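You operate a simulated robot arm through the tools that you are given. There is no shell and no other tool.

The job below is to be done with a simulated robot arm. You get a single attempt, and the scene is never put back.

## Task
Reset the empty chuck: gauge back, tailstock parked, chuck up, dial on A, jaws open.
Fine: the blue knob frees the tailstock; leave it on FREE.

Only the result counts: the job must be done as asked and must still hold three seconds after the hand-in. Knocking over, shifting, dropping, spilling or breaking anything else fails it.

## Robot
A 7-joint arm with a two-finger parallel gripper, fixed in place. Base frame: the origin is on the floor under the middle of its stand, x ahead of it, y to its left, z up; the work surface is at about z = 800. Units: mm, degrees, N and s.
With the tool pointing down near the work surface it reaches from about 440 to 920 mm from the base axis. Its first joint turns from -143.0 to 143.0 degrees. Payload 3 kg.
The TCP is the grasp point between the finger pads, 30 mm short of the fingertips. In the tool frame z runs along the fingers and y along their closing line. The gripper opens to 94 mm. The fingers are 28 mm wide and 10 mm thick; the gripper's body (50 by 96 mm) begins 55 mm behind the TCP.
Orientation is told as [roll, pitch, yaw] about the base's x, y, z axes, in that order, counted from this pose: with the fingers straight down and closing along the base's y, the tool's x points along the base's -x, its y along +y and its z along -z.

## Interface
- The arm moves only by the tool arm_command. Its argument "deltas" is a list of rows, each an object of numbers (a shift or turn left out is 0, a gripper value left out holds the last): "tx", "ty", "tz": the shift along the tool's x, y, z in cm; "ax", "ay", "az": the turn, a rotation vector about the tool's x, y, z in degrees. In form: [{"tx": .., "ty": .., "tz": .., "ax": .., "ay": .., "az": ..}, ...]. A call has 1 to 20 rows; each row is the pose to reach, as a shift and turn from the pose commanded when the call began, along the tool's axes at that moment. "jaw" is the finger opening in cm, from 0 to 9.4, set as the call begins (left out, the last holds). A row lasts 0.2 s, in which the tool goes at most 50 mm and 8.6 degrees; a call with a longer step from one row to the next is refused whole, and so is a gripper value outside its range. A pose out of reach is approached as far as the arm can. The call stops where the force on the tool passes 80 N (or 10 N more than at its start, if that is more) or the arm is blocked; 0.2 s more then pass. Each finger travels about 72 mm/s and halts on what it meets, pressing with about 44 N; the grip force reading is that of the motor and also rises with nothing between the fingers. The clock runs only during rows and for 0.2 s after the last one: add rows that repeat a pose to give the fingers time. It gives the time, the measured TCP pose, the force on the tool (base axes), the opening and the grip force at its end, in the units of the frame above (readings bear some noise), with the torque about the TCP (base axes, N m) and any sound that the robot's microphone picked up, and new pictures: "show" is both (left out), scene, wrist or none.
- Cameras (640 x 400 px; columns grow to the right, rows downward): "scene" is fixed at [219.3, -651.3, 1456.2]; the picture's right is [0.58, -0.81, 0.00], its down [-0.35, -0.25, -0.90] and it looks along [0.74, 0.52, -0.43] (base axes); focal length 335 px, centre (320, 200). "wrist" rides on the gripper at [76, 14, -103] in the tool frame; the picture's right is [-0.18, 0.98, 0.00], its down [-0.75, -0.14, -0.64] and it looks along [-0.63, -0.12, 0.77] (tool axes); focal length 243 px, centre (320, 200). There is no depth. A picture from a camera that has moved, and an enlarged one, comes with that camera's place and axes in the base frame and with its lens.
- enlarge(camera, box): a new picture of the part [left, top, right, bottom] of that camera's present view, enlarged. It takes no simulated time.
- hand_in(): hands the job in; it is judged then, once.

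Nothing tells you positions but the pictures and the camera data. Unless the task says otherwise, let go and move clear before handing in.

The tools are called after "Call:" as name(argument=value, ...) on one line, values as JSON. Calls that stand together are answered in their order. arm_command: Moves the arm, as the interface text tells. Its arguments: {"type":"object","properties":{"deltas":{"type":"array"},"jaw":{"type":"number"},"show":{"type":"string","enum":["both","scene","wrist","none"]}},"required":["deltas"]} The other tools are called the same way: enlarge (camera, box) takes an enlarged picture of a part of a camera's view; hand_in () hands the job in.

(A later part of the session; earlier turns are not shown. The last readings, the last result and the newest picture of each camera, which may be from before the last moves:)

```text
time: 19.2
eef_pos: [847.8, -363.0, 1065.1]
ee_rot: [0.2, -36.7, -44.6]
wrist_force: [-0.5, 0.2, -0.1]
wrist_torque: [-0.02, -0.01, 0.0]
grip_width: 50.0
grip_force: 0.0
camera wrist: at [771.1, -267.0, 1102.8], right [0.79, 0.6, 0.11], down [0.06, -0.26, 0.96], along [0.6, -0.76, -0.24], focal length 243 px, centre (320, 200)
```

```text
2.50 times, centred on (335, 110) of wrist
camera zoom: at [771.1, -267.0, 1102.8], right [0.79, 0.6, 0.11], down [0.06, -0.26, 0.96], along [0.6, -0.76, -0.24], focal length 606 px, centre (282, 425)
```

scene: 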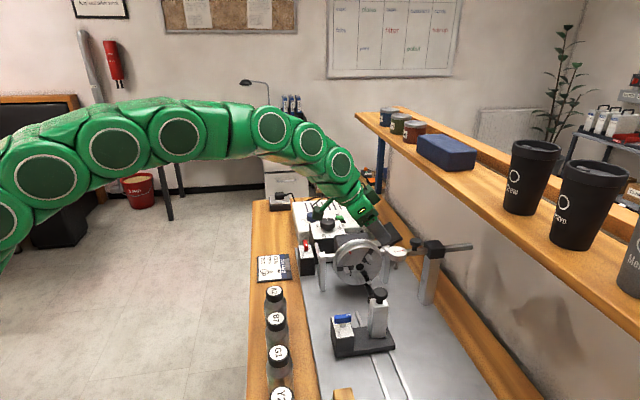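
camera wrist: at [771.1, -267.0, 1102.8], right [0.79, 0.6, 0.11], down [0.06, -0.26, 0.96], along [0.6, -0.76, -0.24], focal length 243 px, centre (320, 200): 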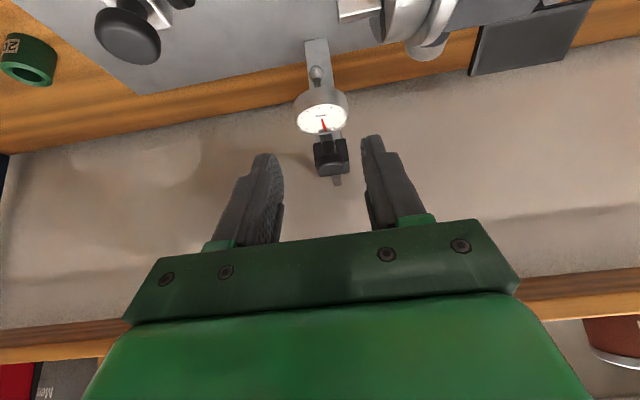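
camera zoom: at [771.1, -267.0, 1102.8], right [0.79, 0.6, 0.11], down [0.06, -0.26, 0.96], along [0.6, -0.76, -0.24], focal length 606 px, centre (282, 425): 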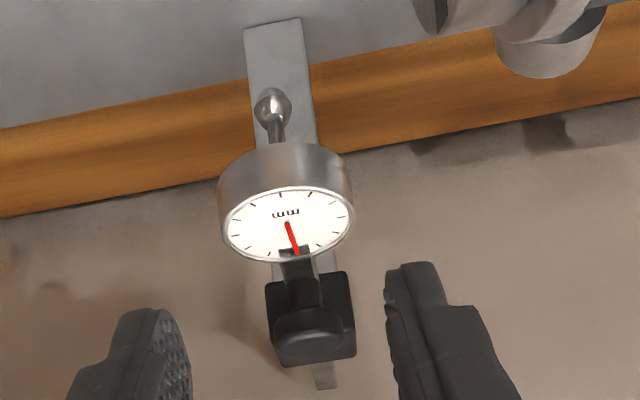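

The knob still has about 1 cm before the block, so I'll close the fingers, lower in front of the gauge body, and push it along +v.

Call:
arm_command(deltas=[{"ty": 0.3}, {"ty": 0.3}, {"ty": 0.3}, {"tx": 1.35, "ty": 0.3, "tz": 1.8}, {"tx": 2.7, "ty": 0.3, "tz": 3.6}, {"tx": 4.0, "ty": 0.3, "tz": 5.3}, {"tx": 4.0, "ty": 0.3, "tz": 5.3}], jaw=0, show="both")

```text
time: 20.8
eef_pos: [852.5, -359.8, 998.3]
ee_rot: [0.1, -36.7, -44.6]
wrist_force: [0.0, 0.2, 0.5]
wrist_torque: [-0.01, 0.0, 0.01]
grip_width: 0.0
grip_force: 32.7
camera wrist: at [775.1, -263.9, 1035.6], right [0.79, 0.6, 0.11], down [0.06, -0.26, 0.96], along [0.6, -0.76, -0.24], focal length 243 px, centre (320, 200)
```

scene: 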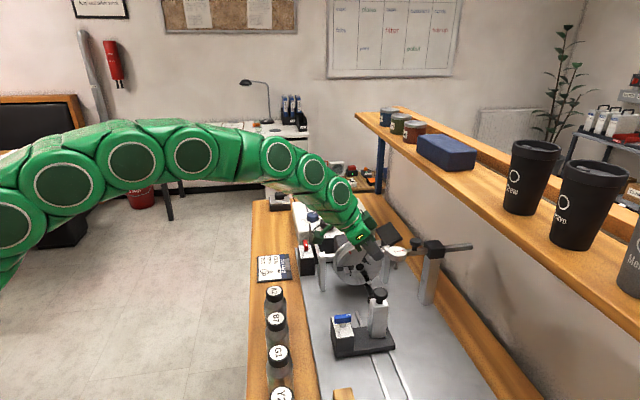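
wrist: 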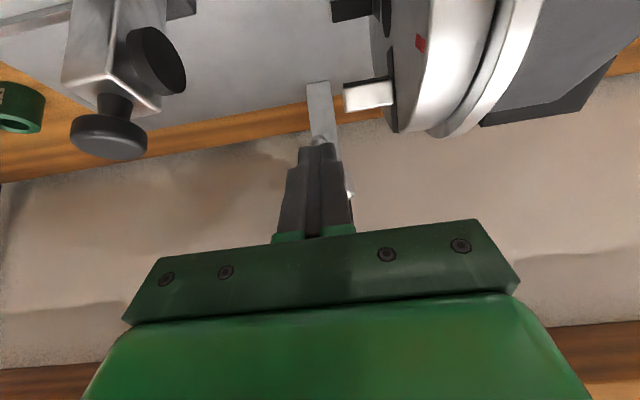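

Call:
arm_command(deltas=[{"tx": -0.8, "tz": 0.6}, {"tx": -1.2, "tz": 0.9}, {"tx": -1.6, "tz": 1.2}, {"tx": -2.0, "tz": 1.5}, {"tx": -2.4, "tz": 1.8}, {"tx": -2.8, "tz": 2.1}, {"tx": -3.2, "tz": 2.4}, {"tx": -3.6, "tz": 2.7}], show="both")

```text
time: 21.6
eef_pos: [865.8, -370.3, 997.5]
ee_rot: [-0.1, -36.2, -44.3]
wrist_force: [-20.0, 19.2, 5.6]
wrist_torque: [-0.02, 0.48, -0.06]
grip_width: 0.1
grip_force: 33.0
stopped in row 4: the force on the tool passed its limit at 94 N (the readings are from after the stop); the commanded pose is now the measured one
camera wrist: at [788.9, -274.2, 1037.0], right [0.79, 0.6, 0.11], down [0.07, -0.26, 0.96], along [0.6, -0.76, -0.25], focal length 243 px, centre (320, 200)
```

scene: 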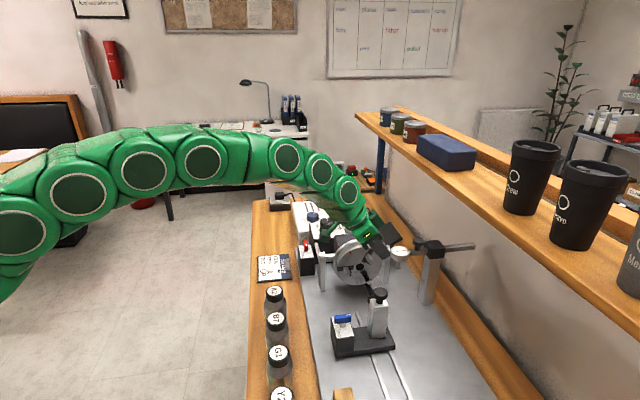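
wrist: 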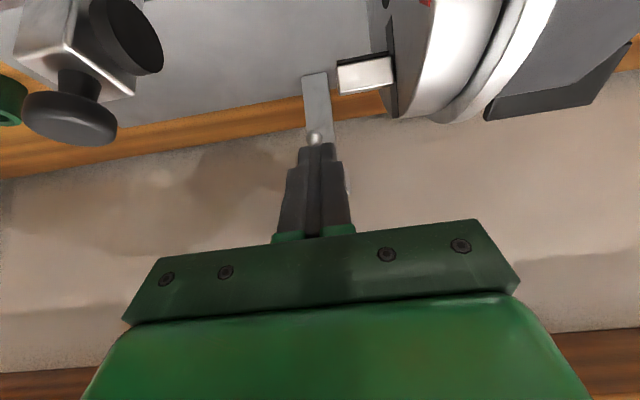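

Call:
enlarge(camera="scene", box=[370, 220, 480, 280])

Call:
arm_command(deltas=[{"tx": -0.2, "tz": 0.15}, {"tx": -0.4, "tz": 0.3}, {"tx": -0.6, "tz": 0.45}, {"tx": -0.6, "tz": 0.45}], show="scene")

Call:
enlarge(camera="scene", box=[370, 220, 480, 280])

```text
5.82 times, centred on (425, 250) of scene
camera zoom: at [219.3, -651.3, 1456.2], right [0.58, -0.81, 0.0], down [-0.35, -0.25, -0.9], along [0.74, 0.52, -0.43], focal length 1950 px, centre (-291, -91)
```

zoom: 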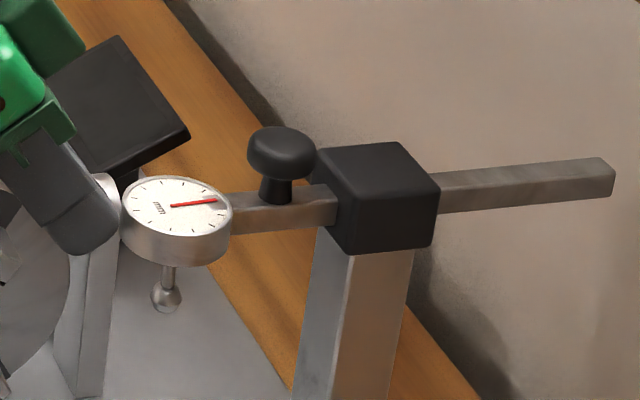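

```text
time: 22.1
eef_pos: [867.3, -369.8, 997.5]
ee_rot: [-0.2, -35.9, -44.3]
wrist_force: [-20.3, 18.5, 7.6]
wrist_torque: [0.01, 0.32, -0.12]
grip_width: 0.0
grip_force: 32.8
stopped in row 2: the force on the tool passed its limit at 89 N (the readings are from after the stop); the commanded pose is now the measured one
```

scene: 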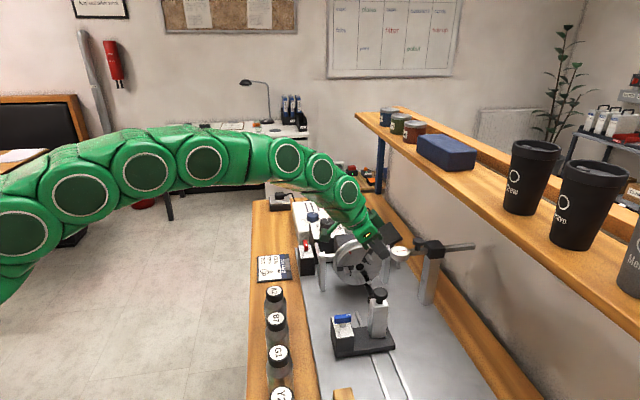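

```text
5.82 times, centred on (425, 250) of scene
camera zoom: at [219.3, -651.3, 1456.2], right [0.58, -0.81, 0.0], down [-0.35, -0.25, -0.9], along [0.74, 0.52, -0.43], focal length 1950 px, centre (-291, -91)
```

zoom: 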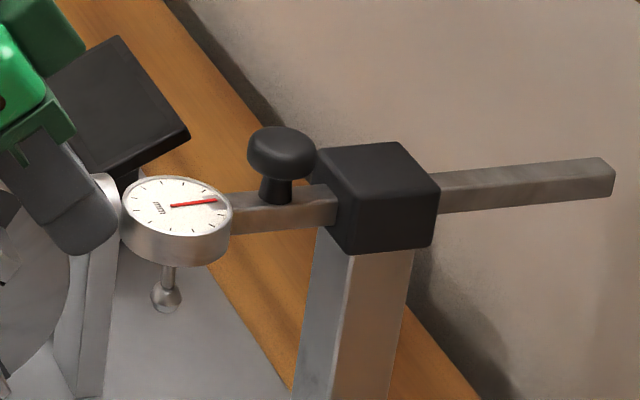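

The gauge moved the last centimetre and is now hard against its stop, so it's fully back. Next I'll retract and look at the tailstock's blue lever from the operator's side.

Call:
arm_command(deltas=[{"tx": 2.0, "tz": -1.5}, {"tx": 2.4, "tz": -4.3}, {"tx": 2.98, "tz": -8.5}, {"tx": 5.17, "ty": -2, "tz": -11.4}, {"tx": 7.97, "ty": -5, "tz": -13.5}, {"tx": 10.9, "ty": -8.0, "tz": -15.3}, {"tx": 10.9, "ty": -8.0, "tz": -15.3}], show="both")

```text
time: 23.7
eef_pos: [686.1, -302.3, 1057.1]
ee_rot: [-0.1, -36.0, -44.5]
wrist_force: [-0.8, -0.6, 0.6]
wrist_torque: [-0.02, 0.01, 0.0]
grip_width: 0.2
grip_force: 33.0
camera wrist: at [609.3, -206.6, 1096.0], right [0.8, 0.6, 0.11], down [0.07, -0.26, 0.96], along [0.6, -0.76, -0.25], focal length 243 px, centre (320, 200)
```

scene: 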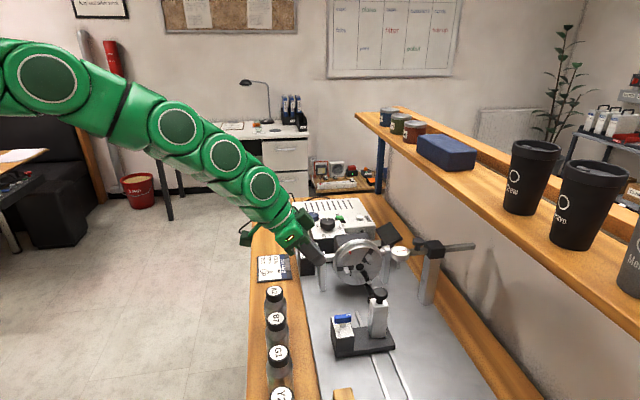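
wrist: 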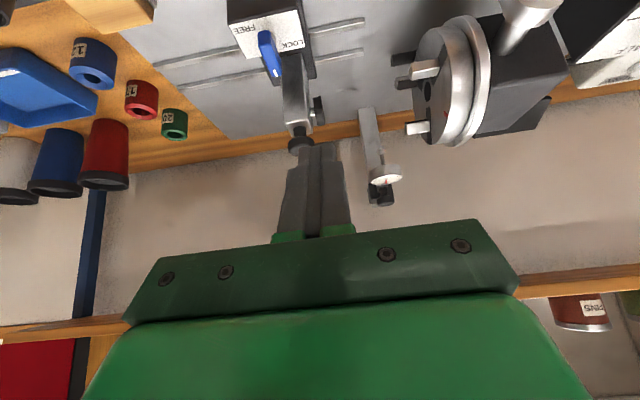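

Call:
enlarge(camera="wrist", box=[210, 0, 350, 100])

Call:
enlarge(camera="wrist", box=[370, 0, 580, 160])

Call:
enlarge(camera="scene", box=[310, 280, 420, 370])

```text
4.00 times, centred on (280, 50) of wrist
camera zoom: at [609.3, -206.6, 1096.0], right [0.8, 0.6, 0.11], down [0.07, -0.26, 0.96], along [0.6, -0.76, -0.25], focal length 970 px, centre (480, 800)
```

zoom: 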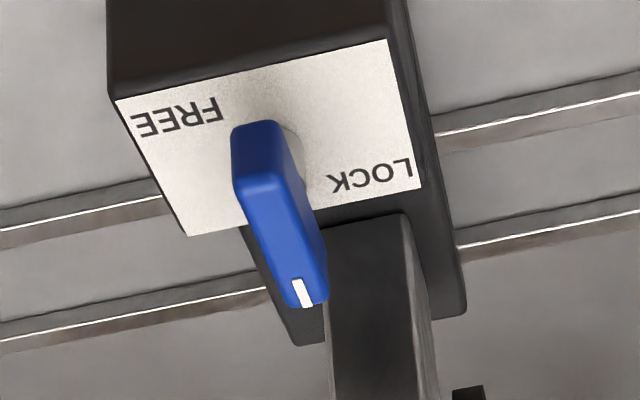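

```text
2.50 times, centred on (475, 80) of wrist
camera zoom: at [609.3, -206.6, 1096.0], right [0.8, 0.6, 0.11], down [0.07, -0.26, 0.96], along [0.6, -0.76, -0.25], focal length 606 px, centre (-68, 500)
```

zoom: 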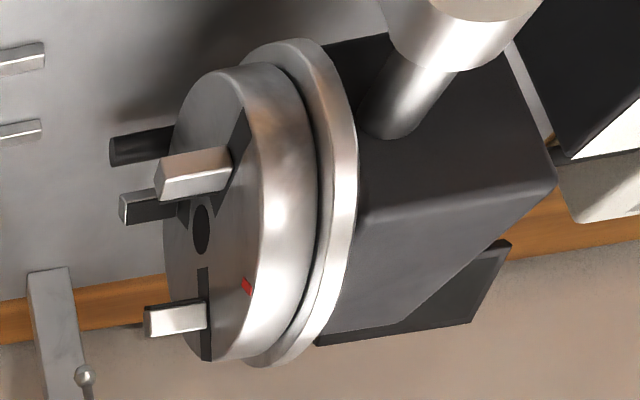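

```text
4.44 times, centred on (365, 325) of scene
camera zoom: at [219.3, -651.3, 1456.2], right [0.58, -0.81, 0.0], down [-0.35, -0.25, -0.9], along [0.74, 0.52, -0.43], focal length 1489 px, centre (120, -356)
```

zoom: 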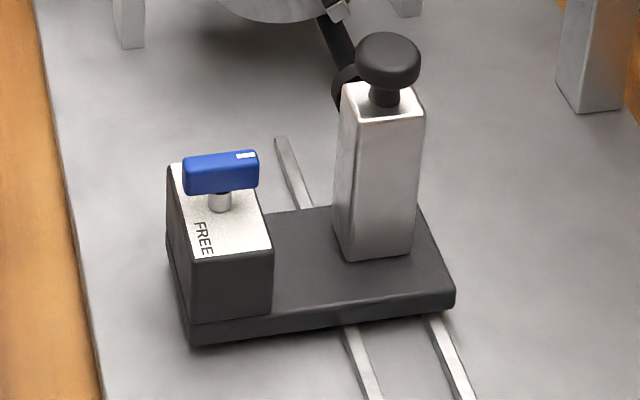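

The blue lever points to +v at LOCK, with FREE a quarter turn clockwise (toward -u); the red tilt lever already points to FREE. The lever is at about (701,-374,902), so I'll go above it with the tool vertical.

Call:
arm_command(deltas=[{"tx": -0.2, "ty": -0.8, "tz": 1.8, "ay": 7.2}, {"tx": -0.4, "ty": -1.6, "tz": 3.6, "ay": 14.4}, {"tx": -0.6, "ty": -2.4, "tz": 5.4, "ay": 21.6}, {"tx": -0.8, "ty": -3.2, "tz": 7.2, "ay": 28.8}, {"tx": -1.04, "ty": -4.0, "tz": 9.0, "ay": 36.0}, {"tx": -1.04, "ty": -4.0, "tz": 9.0, "ay": 36.0}], jaw=4.0, show="both")

```text
time: 25.1
eef_pos: [701.8, -375.6, 990.3]
ee_rot: [-0.1, 0.1, -44.5]
wrist_force: [0.1, -0.9, -0.6]
wrist_torque: [0.03, -0.05, 0.0]
grip_width: 40.0
grip_force: 0.1
camera wrist: at [658.1, -309.6, 1093.9], right [0.82, 0.57, 0.0], down [0.44, -0.63, 0.64], along [0.37, -0.53, -0.77], focal length 243 px, centre (320, 200)
```

scene: 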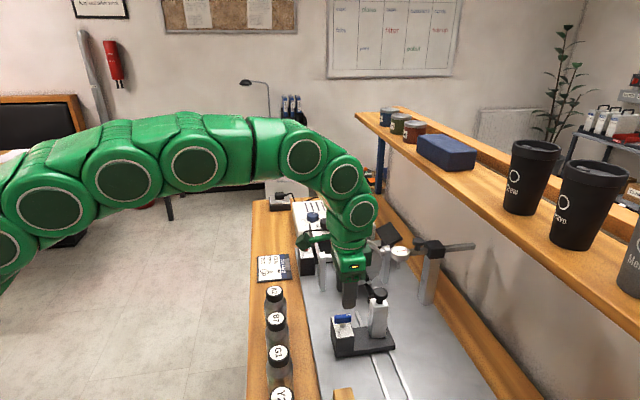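
wrist: 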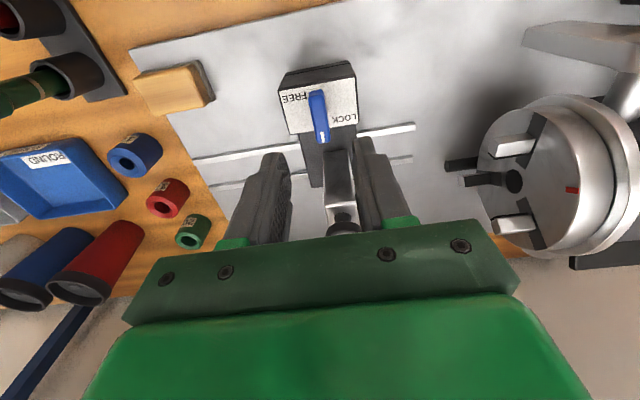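

Call:
enlarge(camera="wrist", box=[260, 50, 390, 160])

Call:
enlarge(camera="wrist", box=[440, 80, 640, 270])

```text
3.64 times, centred on (325, 105) of wrist
camera zoom: at [658.1, -309.6, 1093.9], right [0.82, 0.57, 0.0], down [0.44, -0.63, 0.64], along [0.37, -0.53, -0.77], focal length 882 px, centre (302, 546)
```

zoom: 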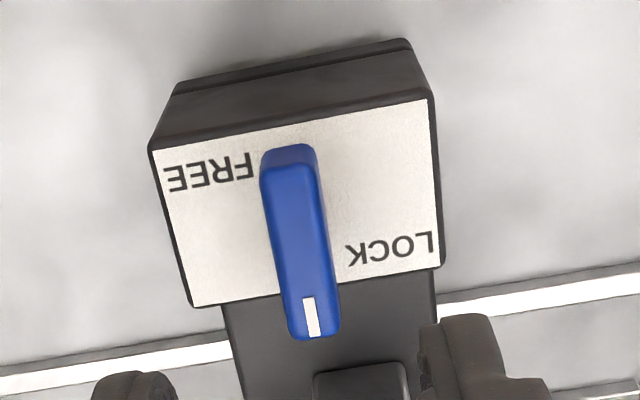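

```text
2.11 times, centred on (540, 175) of wrist
camera zoom: at [658.1, -309.6, 1093.9], right [0.82, 0.57, 0.0], down [0.44, -0.63, 0.64], along [0.37, -0.53, -0.77], focal length 511 px, centre (-143, 253)
```

zoom: 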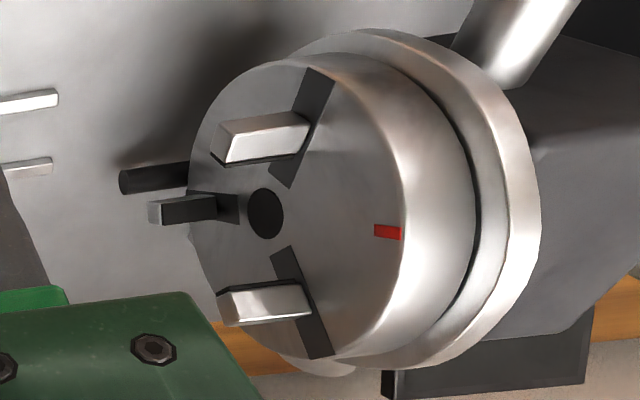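

I take the lever's centre as about 5 mm to the -v side of the tool line. I'll lower onto it with fingertips staying above the panel, then grip.

Call:
arm_command(deltas=[{"tx": 0.5, "ty": 0.1, "tz": 2.5}, {"tx": 0.5, "ty": 0.1, "tz": 5.0}, {"tx": 0.5, "ty": 0.1, "tz": 7.2}, {"tx": 0.5, "ty": 0.1, "tz": 7.2}], show="wrist")

```text
time: 26.1
eef_pos: [698.8, -371.1, 916.2]
ee_rot: [-0.1, 0.2, -44.4]
wrist_force: [-0.4, 0.6, -0.4]
wrist_torque: [-0.02, 0.01, -0.02]
grip_width: 40.2
grip_force: 0.0
camera wrist: at [654.3, -306.9, 1019.6], right [0.82, 0.57, 0.0], down [0.44, -0.63, 0.64], along [0.37, -0.53, -0.77], focal length 243 px, centre (320, 200)
```

wrist: 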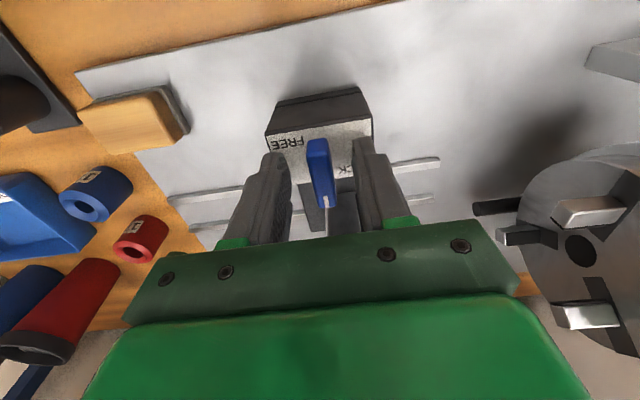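

The lever is centred between the fingers. Closing to grip it.

Call:
arm_command(deltas=[{"tz": 0}, {"tz": 0}, {"tz": 0}, {"tz": 0}], jaw=0.3, show="wrist")

```text
time: 27.1
eef_pos: [698.4, -370.0, 918.0]
ee_rot: [-0.1, -0.1, -44.4]
wrist_force: [13.5, 13.1, 36.7]
wrist_torque: [0.95, 0.54, -0.43]
grip_width: 12.2
grip_force: 45.1
camera wrist: at [654.8, -306.2, 1021.4], right [0.82, 0.57, 0.0], down [0.44, -0.63, 0.64], along [0.37, -0.53, -0.77], focal length 243 px, centre (320, 200)
```

wrist: 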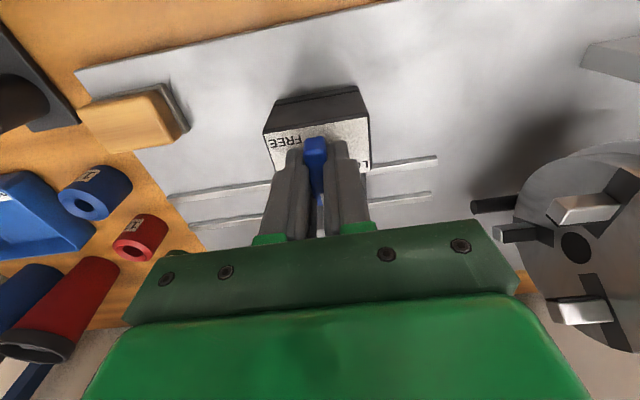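

Gripped at 12 mm with some upward load; I'll ease up 2 mm and twist clockwise 45° first.

Call:
arm_command(deltas=[{"tz": -0.2}, {"tz": -0.2, "az": 7.5}, {"tz": -0.2, "az": 15}, {"tz": -0.2, "az": 22.5}, {"tz": -0.2, "az": 30}, {"tz": -0.2, "az": 37.5}, {"tz": -0.2, "az": 45}, {"tz": -0.2, "az": 45}], show="both")

```text
time: 28.9
eef_pos: [696.2, -370.8, 921.5]
ee_rot: [-0.1, 0.1, -89.6]
wrist_force: [1.3, -10.2, -28.9]
wrist_torque: [-0.25, -0.58, 0.03]
grip_width: 12.0
grip_force: 45.0
camera wrist: at [710.7, -294.7, 1023.5], right [0.98, -0.18, 0.0], down [-0.13, -0.75, 0.64], along [-0.12, -0.63, -0.77], focal length 243 px, centre (320, 200)
```

scene: 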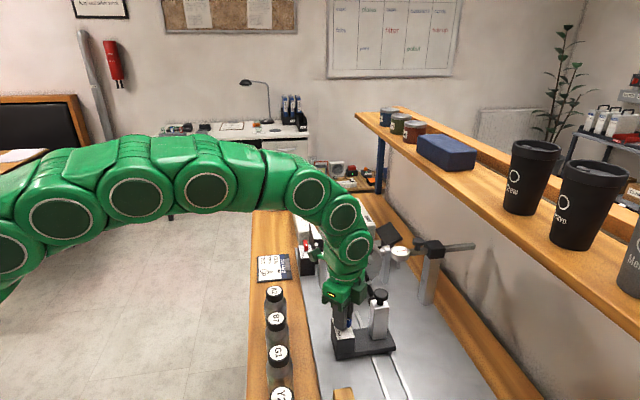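
wrist: 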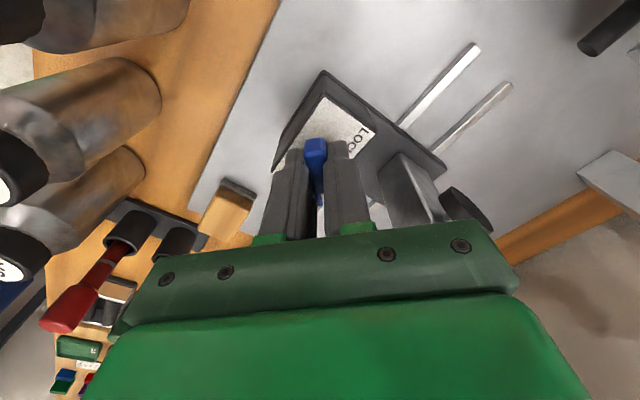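

The lever follows the twist easily. Continuing the remaining 45°.

Call:
arm_command(deltas=[{"tz": 0.1, "az": 7.5}, {"tz": 0.1, "az": 15}, {"tz": 0.1, "az": 22.5}, {"tz": 0.1, "az": 30}, {"tz": 0.1, "az": 37.5}, {"tz": 0.1, "az": 45}, {"tz": 0.1, "az": 47}, {"tz": 0.1, "az": 47}], show="both")

```text
time: 30.7
eef_pos: [696.4, -371.7, 919.6]
ee_rot: [0.1, -0.1, -136.5]
wrist_force: [31.1, -32.1, -3.7]
wrist_torque: [-0.65, -0.57, 1.05]
grip_width: 11.9
grip_force: 44.5
camera wrist: at [762.9, -328.5, 1023.6], right [0.54, -0.84, 0.0], down [-0.64, -0.41, 0.64], along [-0.54, -0.35, -0.77], focal length 243 px, centre (320, 200)
```

scene: 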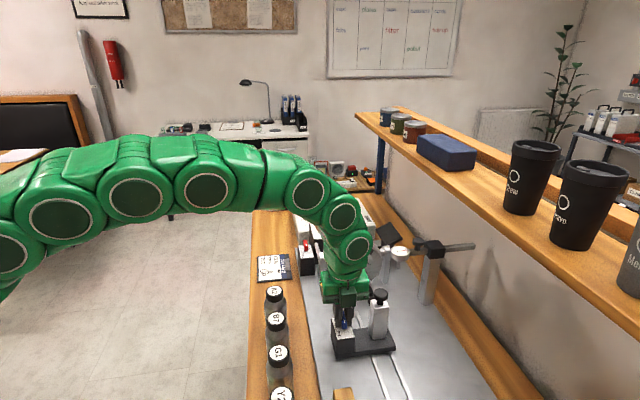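
wrist: 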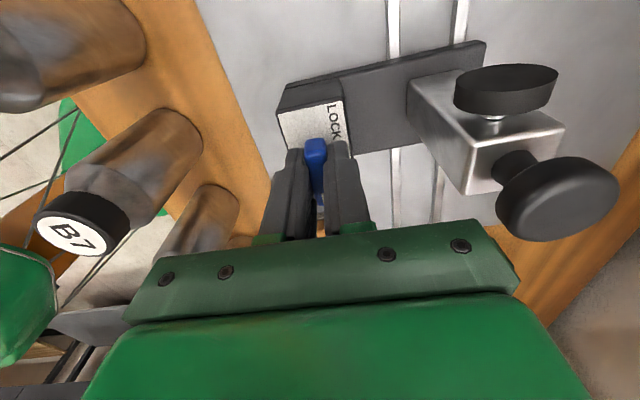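

The torque rose at about 92°, which suggests the FREE stop. Releasing and rising to check.

Call:
arm_command(deltas=[{"tz": 0}, {"tz": 0}, {"tz": -1.0}, {"tz": -4.0}, {"tz": -7.0}, {"tz": -7.0}], jaw=4.0, show="both")

Call:
enlarge(camera="wrist", box=[250, 50, 420, 200])

Call:
enlarge(camera="scene", box=[310, 290, 420, 370])

```text
time: 32.1
eef_pos: [696.8, -370.5, 990.6]
ee_rot: [-0.1, -0.1, -136.5]
wrist_force: [-1.2, -0.7, 0.5]
wrist_torque: [-0.02, 0.02, -0.03]
grip_width: 40.1
grip_force: 0.1
camera wrist: at [762.9, -327.6, 1094.2], right [0.54, -0.84, 0.0], down [-0.64, -0.42, 0.64], along [-0.54, -0.35, -0.77], focal length 243 px, centre (320, 200)
```

scene: 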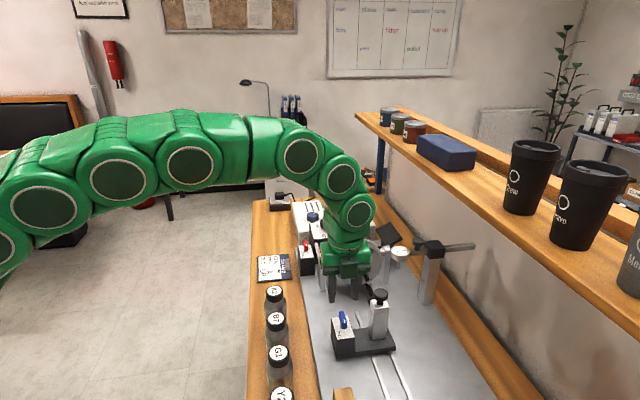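
wrist: 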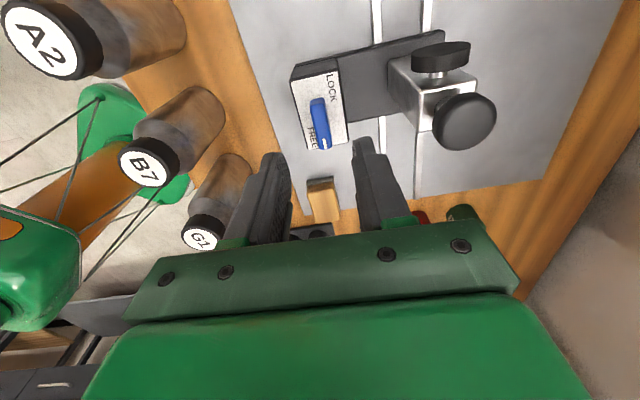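

```text
2.67 times, centred on (335, 125) of wrist
camera zoom: at [762.9, -327.6, 1094.2], right [0.54, -0.84, 0.0], down [-0.64, -0.42, 0.64], along [-0.54, -0.35, -0.77], focal length 647 px, centre (280, 400)
```

zoom: 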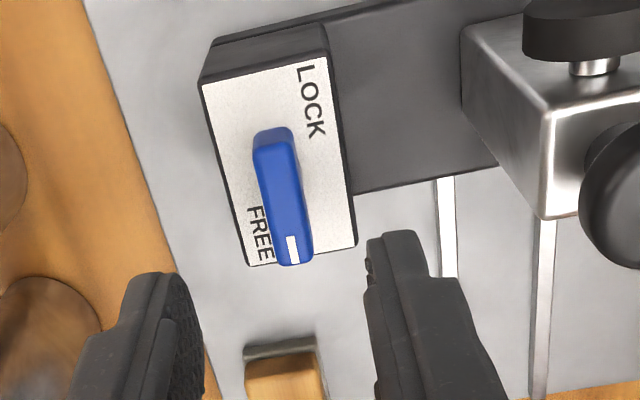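

```text
5.00 times, centred on (365, 330) of scene
camera zoom: at [219.3, -651.3, 1456.2], right [0.58, -0.81, 0.0], down [-0.35, -0.25, -0.9], along [0.74, 0.52, -0.43], focal length 1675 px, centre (95, -450)
```

zoom: 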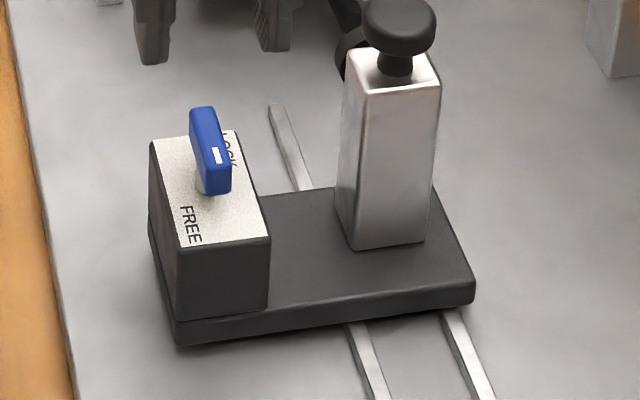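

The blue lever now points at FREE. The tailstock's handle knob is at about (763,-428,955); I'll move above it to grip and slide it back.

Call:
arm_command(deltas=[{"tz": -2.5}, {"tx": 0.4, "ty": 4.4, "tz": -2.5}, {"tx": 0.8, "ty": 8.75, "tz": -2.5}, {"tx": 0.8, "ty": 8.75, "tz": -2.5}], jaw=5.5, show="both")

```text
time: 33.1
eef_pos: [762.9, -428.2, 1015.1]
ee_rot: [-0.1, -0.1, -136.5]
wrist_force: [0.1, -0.7, -0.4]
wrist_torque: [0.0, -0.03, 0.03]
grip_width: 55.0
grip_force: 0.2
camera wrist: at [828.2, -385.3, 1118.1], right [0.54, -0.84, 0.0], down [-0.64, -0.42, 0.64], along [-0.54, -0.35, -0.77], focal length 243 px, centre (320, 200)
```

scene: 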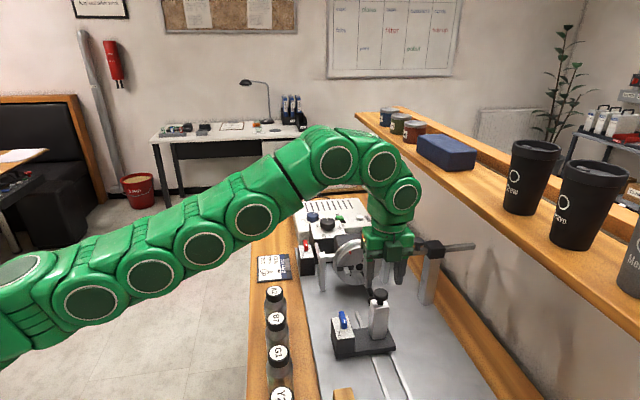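
wrist: 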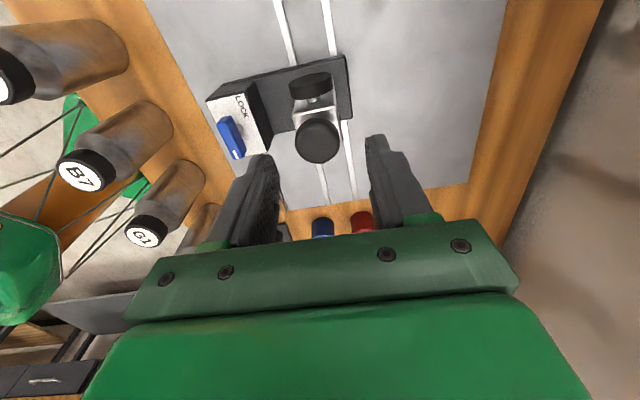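

The knob lines up with the tool axis. Descending and gripping it.

Call:
arm_command(deltas=[{"ty": -0.15, "tz": 2.4}, {"ty": -0.15, "tz": 4.5}, {"ty": -0.15, "tz": 4.5}], show="none")

Call:
arm_command(deltas=[{"tz": 0}, {"tz": 0}, {"tz": 0}, {"tz": 0}], jaw=1.5, show="both")

```text
time: 33.9
eef_pos: [761.7, -428.9, 970.6]
ee_rot: [-0.1, 0.0, -136.5]
wrist_force: [0.3, -0.2, 0.4]
wrist_torque: [0.01, 0.0, -0.01]
grip_width: 55.1
grip_force: 0.1
```

```text
time: 34.9
eef_pos: [759.5, -427.4, 970.5]
ee_rot: [-0.2, -0.1, -136.3]
wrist_force: [-28.6, 24.7, -0.4]
wrist_torque: [0.39, 0.61, -0.07]
grip_width: 31.5
grip_force: 45.2
camera wrist: at [826.4, -384.6, 1073.6], right [0.54, -0.84, 0.0], down [-0.64, -0.42, 0.64], along [-0.54, -0.35, -0.76], focal length 243 px, centre (320, 200)
```

scene: 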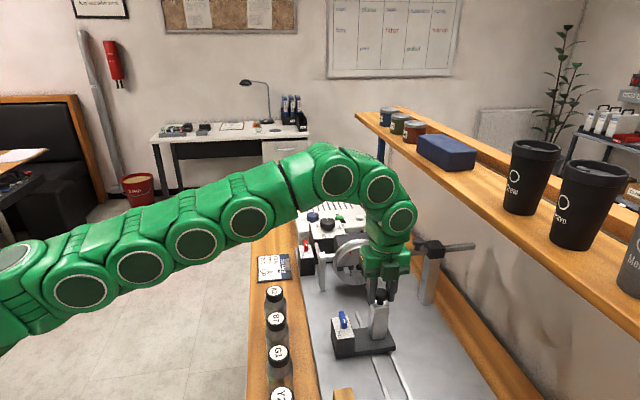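
wrist: 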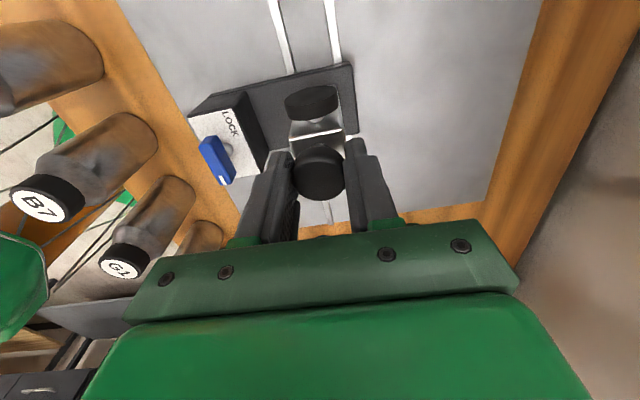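

Gripped at 31.5 mm. Now I'll slide it toward -u, 4 cm first, watching the force.

Call:
arm_command(deltas=[{"ty": -0.25}, {"tx": -1.0, "ty": -0.25}, {"tx": -2.0, "ty": -0.25}, {"tx": -3.0, "ty": -0.25}, {"tx": -4.0, "ty": -0.25}, {"tx": -4.0, "ty": -0.25}], show="both")

```text
time: 36.3
eef_pos: [732.0, -455.6, 971.4]
ee_rot: [0.2, 0.0, -136.5]
wrist_force: [38.9, -35.0, 1.0]
wrist_torque: [-0.33, -0.89, -0.06]
grip_width: 31.4
grip_force: 45.0
camera wrist: at [797.3, -412.5, 1074.0], right [0.54, -0.84, 0.0], down [-0.64, -0.41, 0.64], along [-0.54, -0.35, -0.77], focal length 243 px, centre (320, 200)
```

scene: 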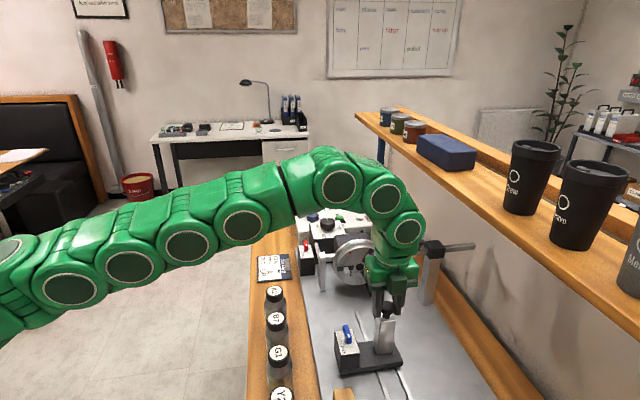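
wrist: 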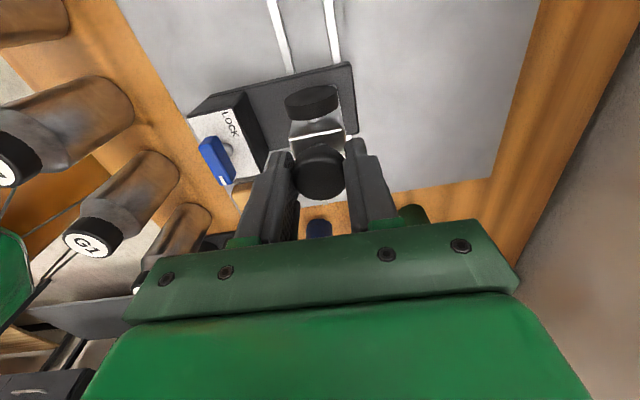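

It slides freely; my line is about 4 mm off to one side of the rails, so I'll correct that and continue.

Call:
arm_command(deltas=[{"ty": 0.35}, {"tx": -1.0, "ty": 0.4}, {"tx": -2.0, "ty": 0.45}, {"tx": -3.0, "ty": 0.5}, {"tx": -4.0, "ty": 0.55}, {"tx": -4.0, "ty": 0.55}], show="both")

```text
time: 37.7
eef_pos: [705.9, -482.3, 970.2]
ee_rot: [-0.4, -0.1, -136.2]
wrist_force: [-7.8, 59.3, -7.1]
wrist_torque: [0.8, 0.14, 0.16]
grip_width: 31.5
grip_force: 45.3
camera wrist: at [771.4, -439.7, 1072.5], right [0.55, -0.84, -0.01], down [-0.64, -0.42, 0.64], along [-0.54, -0.35, -0.76], focal length 243 px, centre (320, 200)
```

scene: 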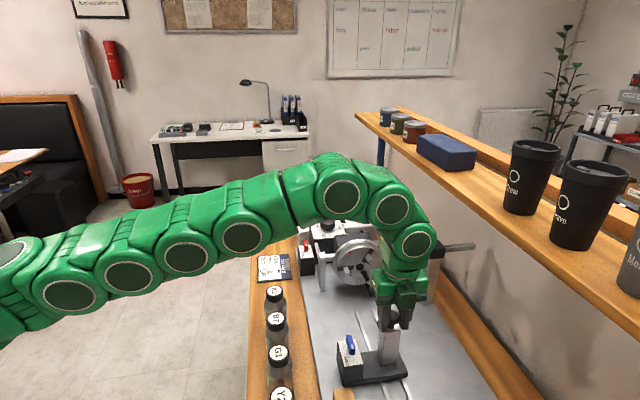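
wrist: 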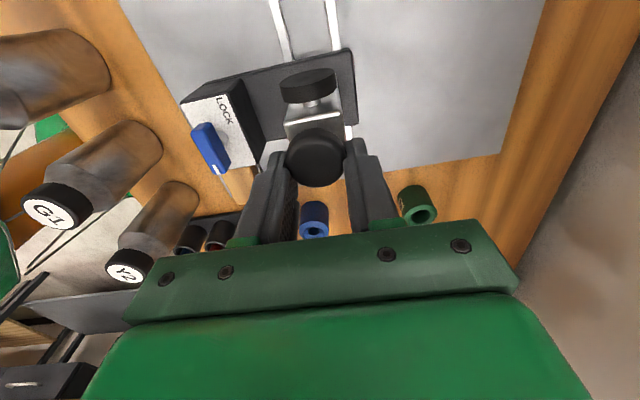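

Call:
enlarge(camera="scene", box=[310, 320, 430, 400])

Call:
enlarge(camera="wrist", box=[160, 50, 420, 240])

```text
5.00 times, centred on (370, 360) of scene
camera zoom: at [219.3, -651.3, 1456.2], right [0.58, -0.81, 0.0], down [-0.35, -0.25, -0.9], along [0.74, 0.52, -0.43], focal length 1675 px, centre (70, -600)
```

zoom: 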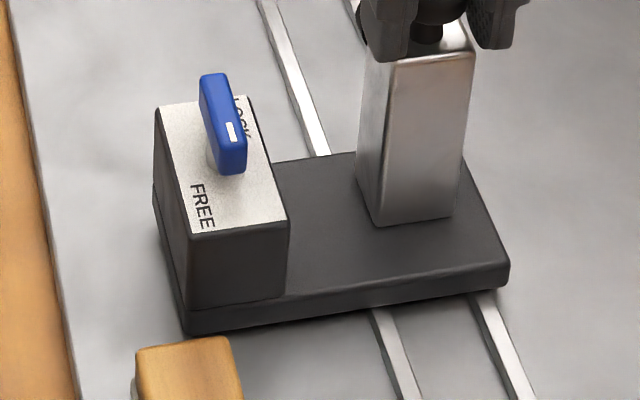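

```text
2.11 times, centred on (290, 145) of wrist
camera zoom: at [771.4, -439.7, 1072.5], right [0.55, -0.84, -0.01], down [-0.64, -0.42, 0.64], along [-0.54, -0.35, -0.76], focal length 511 px, centre (383, 316)
```

zoom: 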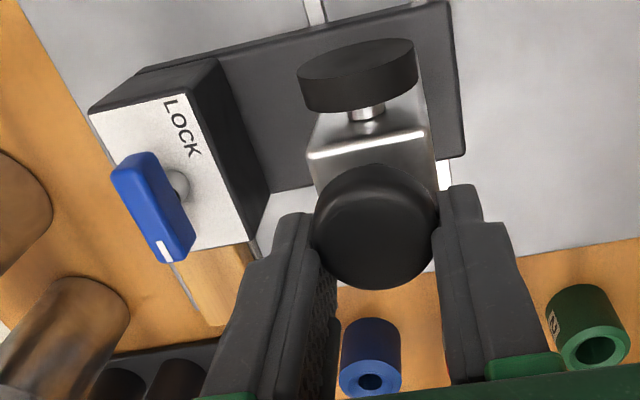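

The tailstock is now next to the wooden block on the plate, and I'm feeling about 37 N. The block hasn't moved in the picture. I'll ease off, release and look before pushing any more.

Call:
arm_command(deltas=[{"tx": 0.35, "ty": -0.3}, {"tx": 0.35, "ty": -0.3}], show="none")

Call:
arm_command(deltas=[{"tz": 0}, {"tz": 0}, {"tz": -3}, {"tz": -6.5}, {"tx": -2, "tz": -10}, {"tx": -2, "tz": -12}, {"tx": -2, "tz": -12}], jaw=5.5, show="both")

```text
time: 38.3
eef_pos: [705.7, -482.8, 970.5]
ee_rot: [0.0, -0.2, -136.6]
wrist_force: [7.1, 13.7, -21.1]
wrist_torque: [0.0, -0.1, 0.0]
grip_width: 31.0
grip_force: 45.0
```

```text
time: 39.9
eef_pos: [688.9, -490.6, 1078.4]
ee_rot: [-0.1, -0.1, -136.5]
wrist_force: [-1.1, -0.2, 0.6]
wrist_torque: [0.0, 0.01, 0.0]
grip_width: 55.0
grip_force: 0.0
out of reach, approached as far as the arm can: row 6, 7
camera wrist: at [755.0, -447.7, 1181.5], right [0.54, -0.84, 0.0], down [-0.64, -0.42, 0.64], along [-0.54, -0.35, -0.77], focal length 243 px, centre (320, 200)
```

scene: 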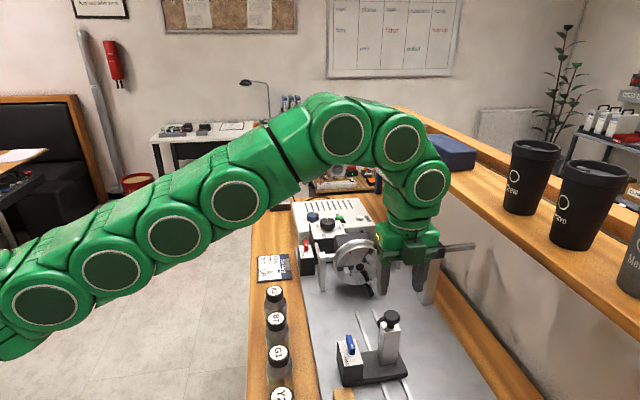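
wrist: 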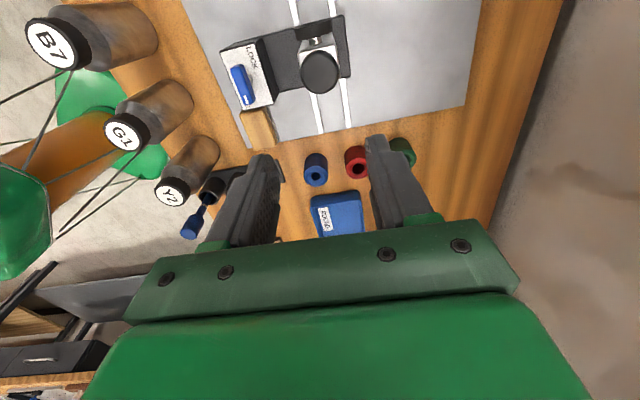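

Call:
enlarge(camera="wrist", box=[210, 10, 370, 160])

Call:
enlarge(camera="scene", box=[310, 320, 430, 400])

```text
2.67 times, centred on (290, 85) of wrist
camera zoom: at [755.0, -447.7, 1181.5], right [0.54, -0.84, 0.0], down [-0.64, -0.42, 0.64], along [-0.54, -0.35, -0.77], focal length 647 px, centre (400, 507)
```

zoom: 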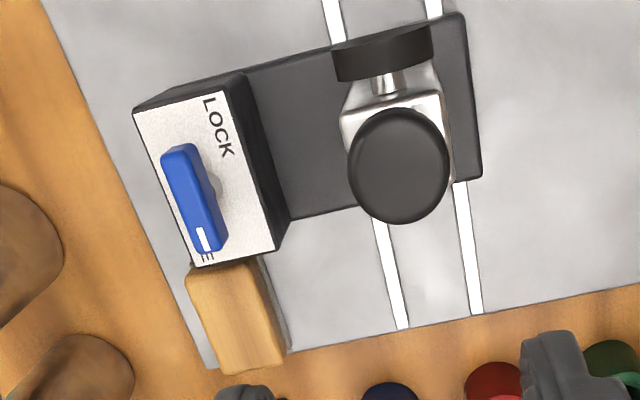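

```text
5.00 times, centred on (370, 360) of scene
camera zoom: at [219.3, -651.3, 1456.2], right [0.58, -0.81, 0.0], down [-0.35, -0.25, -0.9], along [0.74, 0.52, -0.43], focal length 1675 px, centre (70, -600)
```

zoom: 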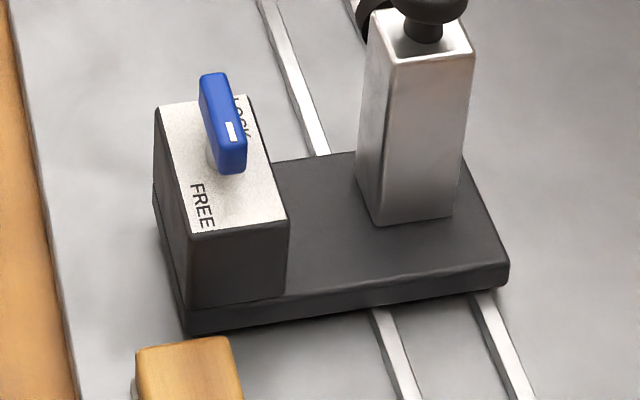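

There's still a gap between the tailstock base and the wood block, so the resistance seems to be the tailstock's own end stop. I'll go back down and grip the knob to confirm with one more firm push.

Call:
arm_command(deltas=[{"tx": 0.6, "tz": 2.5}, {"tx": 1.3, "tz": 5}, {"tx": 2.0, "tz": 7.5}, {"tx": 2.0, "tz": 7.5}], show="wrist")

```text
time: 40.9
eef_pos: [704.0, -481.2, 1004.0]
ee_rot: [0.0, -0.1, -136.5]
wrist_force: [0.3, -0.1, -0.2]
wrist_torque: [0.0, -0.01, 0.01]
grip_width: 54.9
grip_force: 0.1
camera wrist: at [769.5, -437.8, 1106.9], right [0.54, -0.84, 0.0], down [-0.64, -0.42, 0.64], along [-0.54, -0.35, -0.77], focal length 243 px, centre (320, 200)
```

wrist: 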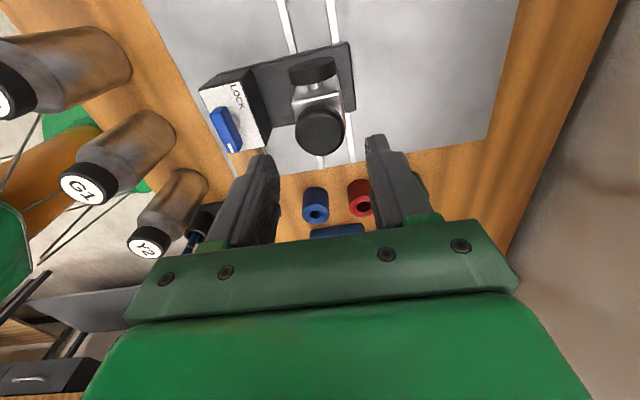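

The knob slipped in my grip by about 9 mm, so the tailstock itself stopped earlier. I'll push directly on the +u side of the knob with closed fingers to be sure it's at its end.

Call:
arm_command(deltas=[{"tz": -1.0}, {"tx": 2.7, "ty": -0.1, "tz": -1.0}, {"tx": 5.4, "ty": -0.1, "tz": -1.0}, {"tx": 5.4, "ty": -0.1, "tz": -1.0}, {"tx": 5.4, "ty": -0.1, "tz": 1.0}, {"tx": 5.4, "ty": -0.1, "tz": 3.4}, {"tx": 5.4, "ty": -0.1, "tz": 3.4}], jaw=0, show="both")

```text
time: 42.5
eef_pos: [744.2, -438.9, 964.9]
ee_rot: [-0.1, -0.2, -136.6]
wrist_force: [-0.2, 0.0, -0.6]
wrist_torque: [0.01, -0.02, -0.03]
grip_width: 0.0
grip_force: 32.6
camera wrist: at [809.4, -396.3, 1067.6], right [0.54, -0.84, 0.0], down [-0.64, -0.42, 0.64], along [-0.54, -0.35, -0.77], focal length 243 px, centre (320, 200)
```

scene: 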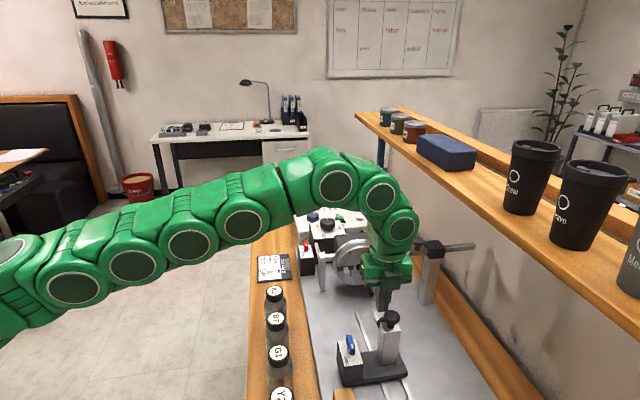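
wrist: 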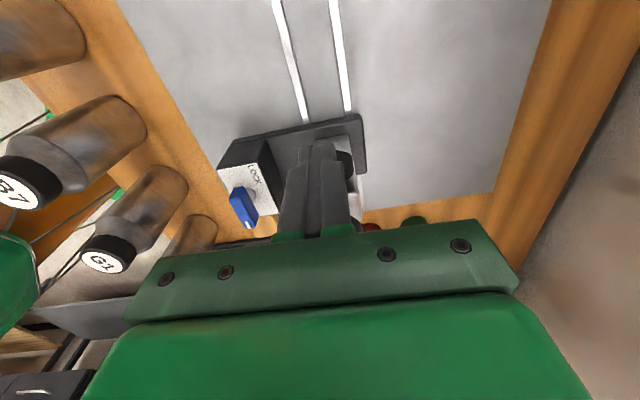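

Call:
arm_command(deltas=[{"tz": -0.5}, {"tx": -0.6, "tz": -0.5}, {"tx": -1.2, "tz": -0.5}, {"tx": -1.6, "tz": -0.5}, {"tx": -2.0, "tz": -0.5}, {"tx": -2.4, "tz": -0.5}, {"tx": -2.8, "tz": -0.5}, {"tx": -3.2, "tz": -0.5}], show="both")

Call:
enlarge(camera="scene", box=[310, 320, 430, 400])

```text
time: 44.2
eef_pos: [730.4, -451.2, 971.9]
ee_rot: [0.1, 0.5, -135.6]
wrist_force: [4.9, 4.7, -0.7]
wrist_torque: [0.03, -0.19, 0.03]
grip_width: 0.0
grip_force: 32.4
stopped in row 8: the force on the tool passed its limit at 87 N (the readings are from after the stop); the commanded pose is now the measured one
camera wrist: at [793.7, -406.4, 1075.8], right [0.56, -0.83, 0.0], down [-0.64, -0.43, 0.64], along [-0.53, -0.36, -0.77], focal length 243 px, centre (320, 200)
```

scene: 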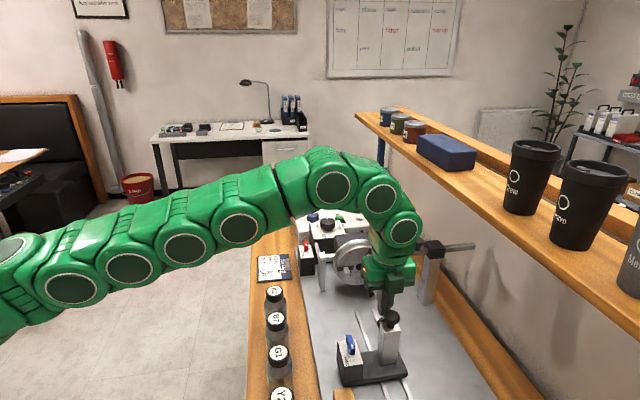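
wrist: 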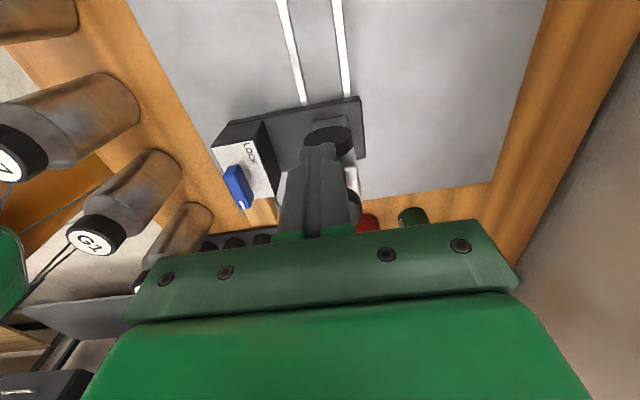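

```text
5.00 times, centred on (370, 360) of scene
camera zoom: at [219.3, -651.3, 1456.2], right [0.58, -0.81, 0.0], down [-0.35, -0.25, -0.9], along [0.74, 0.52, -0.43], focal length 1675 px, centre (70, -600)
```

zoom: 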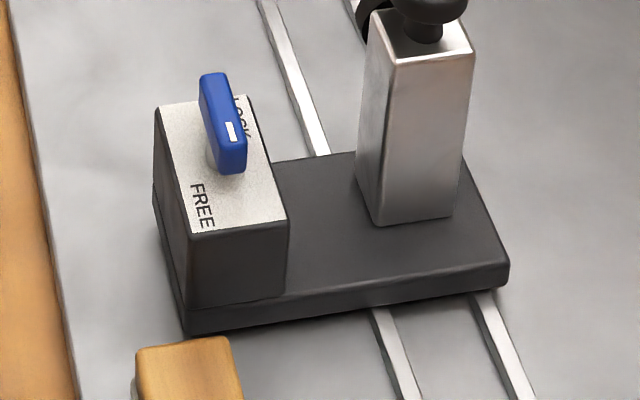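

The tailstock won't move at 87 N and nothing shifted, so it is parked with the blue lever on FREE. Next I'll lift away, swing back toward the operator side and look at the headstock.

Call:
arm_command(deltas=[{"tx": 1.0}, {"tx": 1.0, "tz": -4}, {"tx": 1.0, "ty": -1, "tz": -8, "az": -8}, {"tx": 1.5, "ty": -4, "tz": -10, "az": -16}, {"tx": 2, "ty": -8, "tz": -10.5, "az": -24}, {"tx": 3, "ty": -12, "tz": -10.5, "az": -32}, {"tx": 4, "ty": -16, "tz": -10.5, "az": -40}, {"tx": 4.6, "ty": -16.5, "tz": -10.5, "az": -48}, {"tx": 4.6, "ty": -16.5, "tz": -10.5, "az": -56}, {"tx": 4.6, "ty": -16.5, "tz": -10.5, "az": -64}, {"tx": 4.6, "ty": -16.5, "tz": -10.5, "az": -72}, {"tx": 4.6, "ty": -16.5, "tz": -10.5, "az": -80}, {"tx": 4.6, "ty": -16.5, "tz": -10.5, "az": -88}, {"tx": 4.6, "ty": -16.5, "tz": -10.5, "az": -91}], show="both")

```text
time: 47.2
eef_pos: [644.6, -300.6, 1077.9]
ee_rot: [0.4, -0.1, -44.3]
wrist_force: [-0.1, 0.8, 0.9]
wrist_torque: [0.0, 0.01, 0.0]
grip_width: 0.2
grip_force: 33.3
camera wrist: at [600.6, -237.4, 1180.2], right [0.82, 0.57, 0.01], down [0.44, -0.63, 0.64], along [0.37, -0.52, -0.77], focal length 243 px, centre (320, 200)
```

scene: 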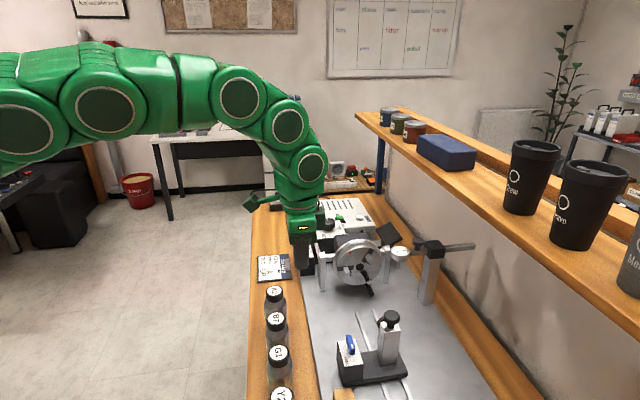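
wrist: 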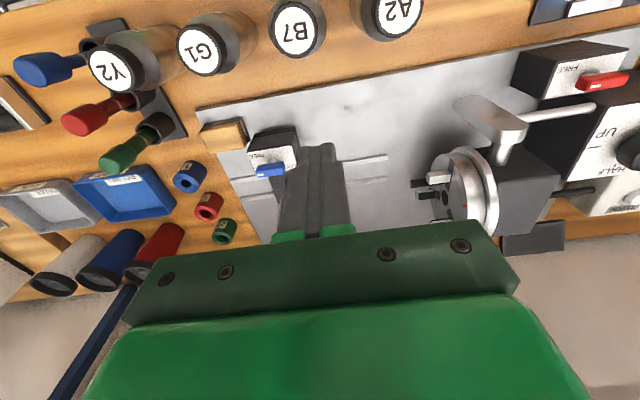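

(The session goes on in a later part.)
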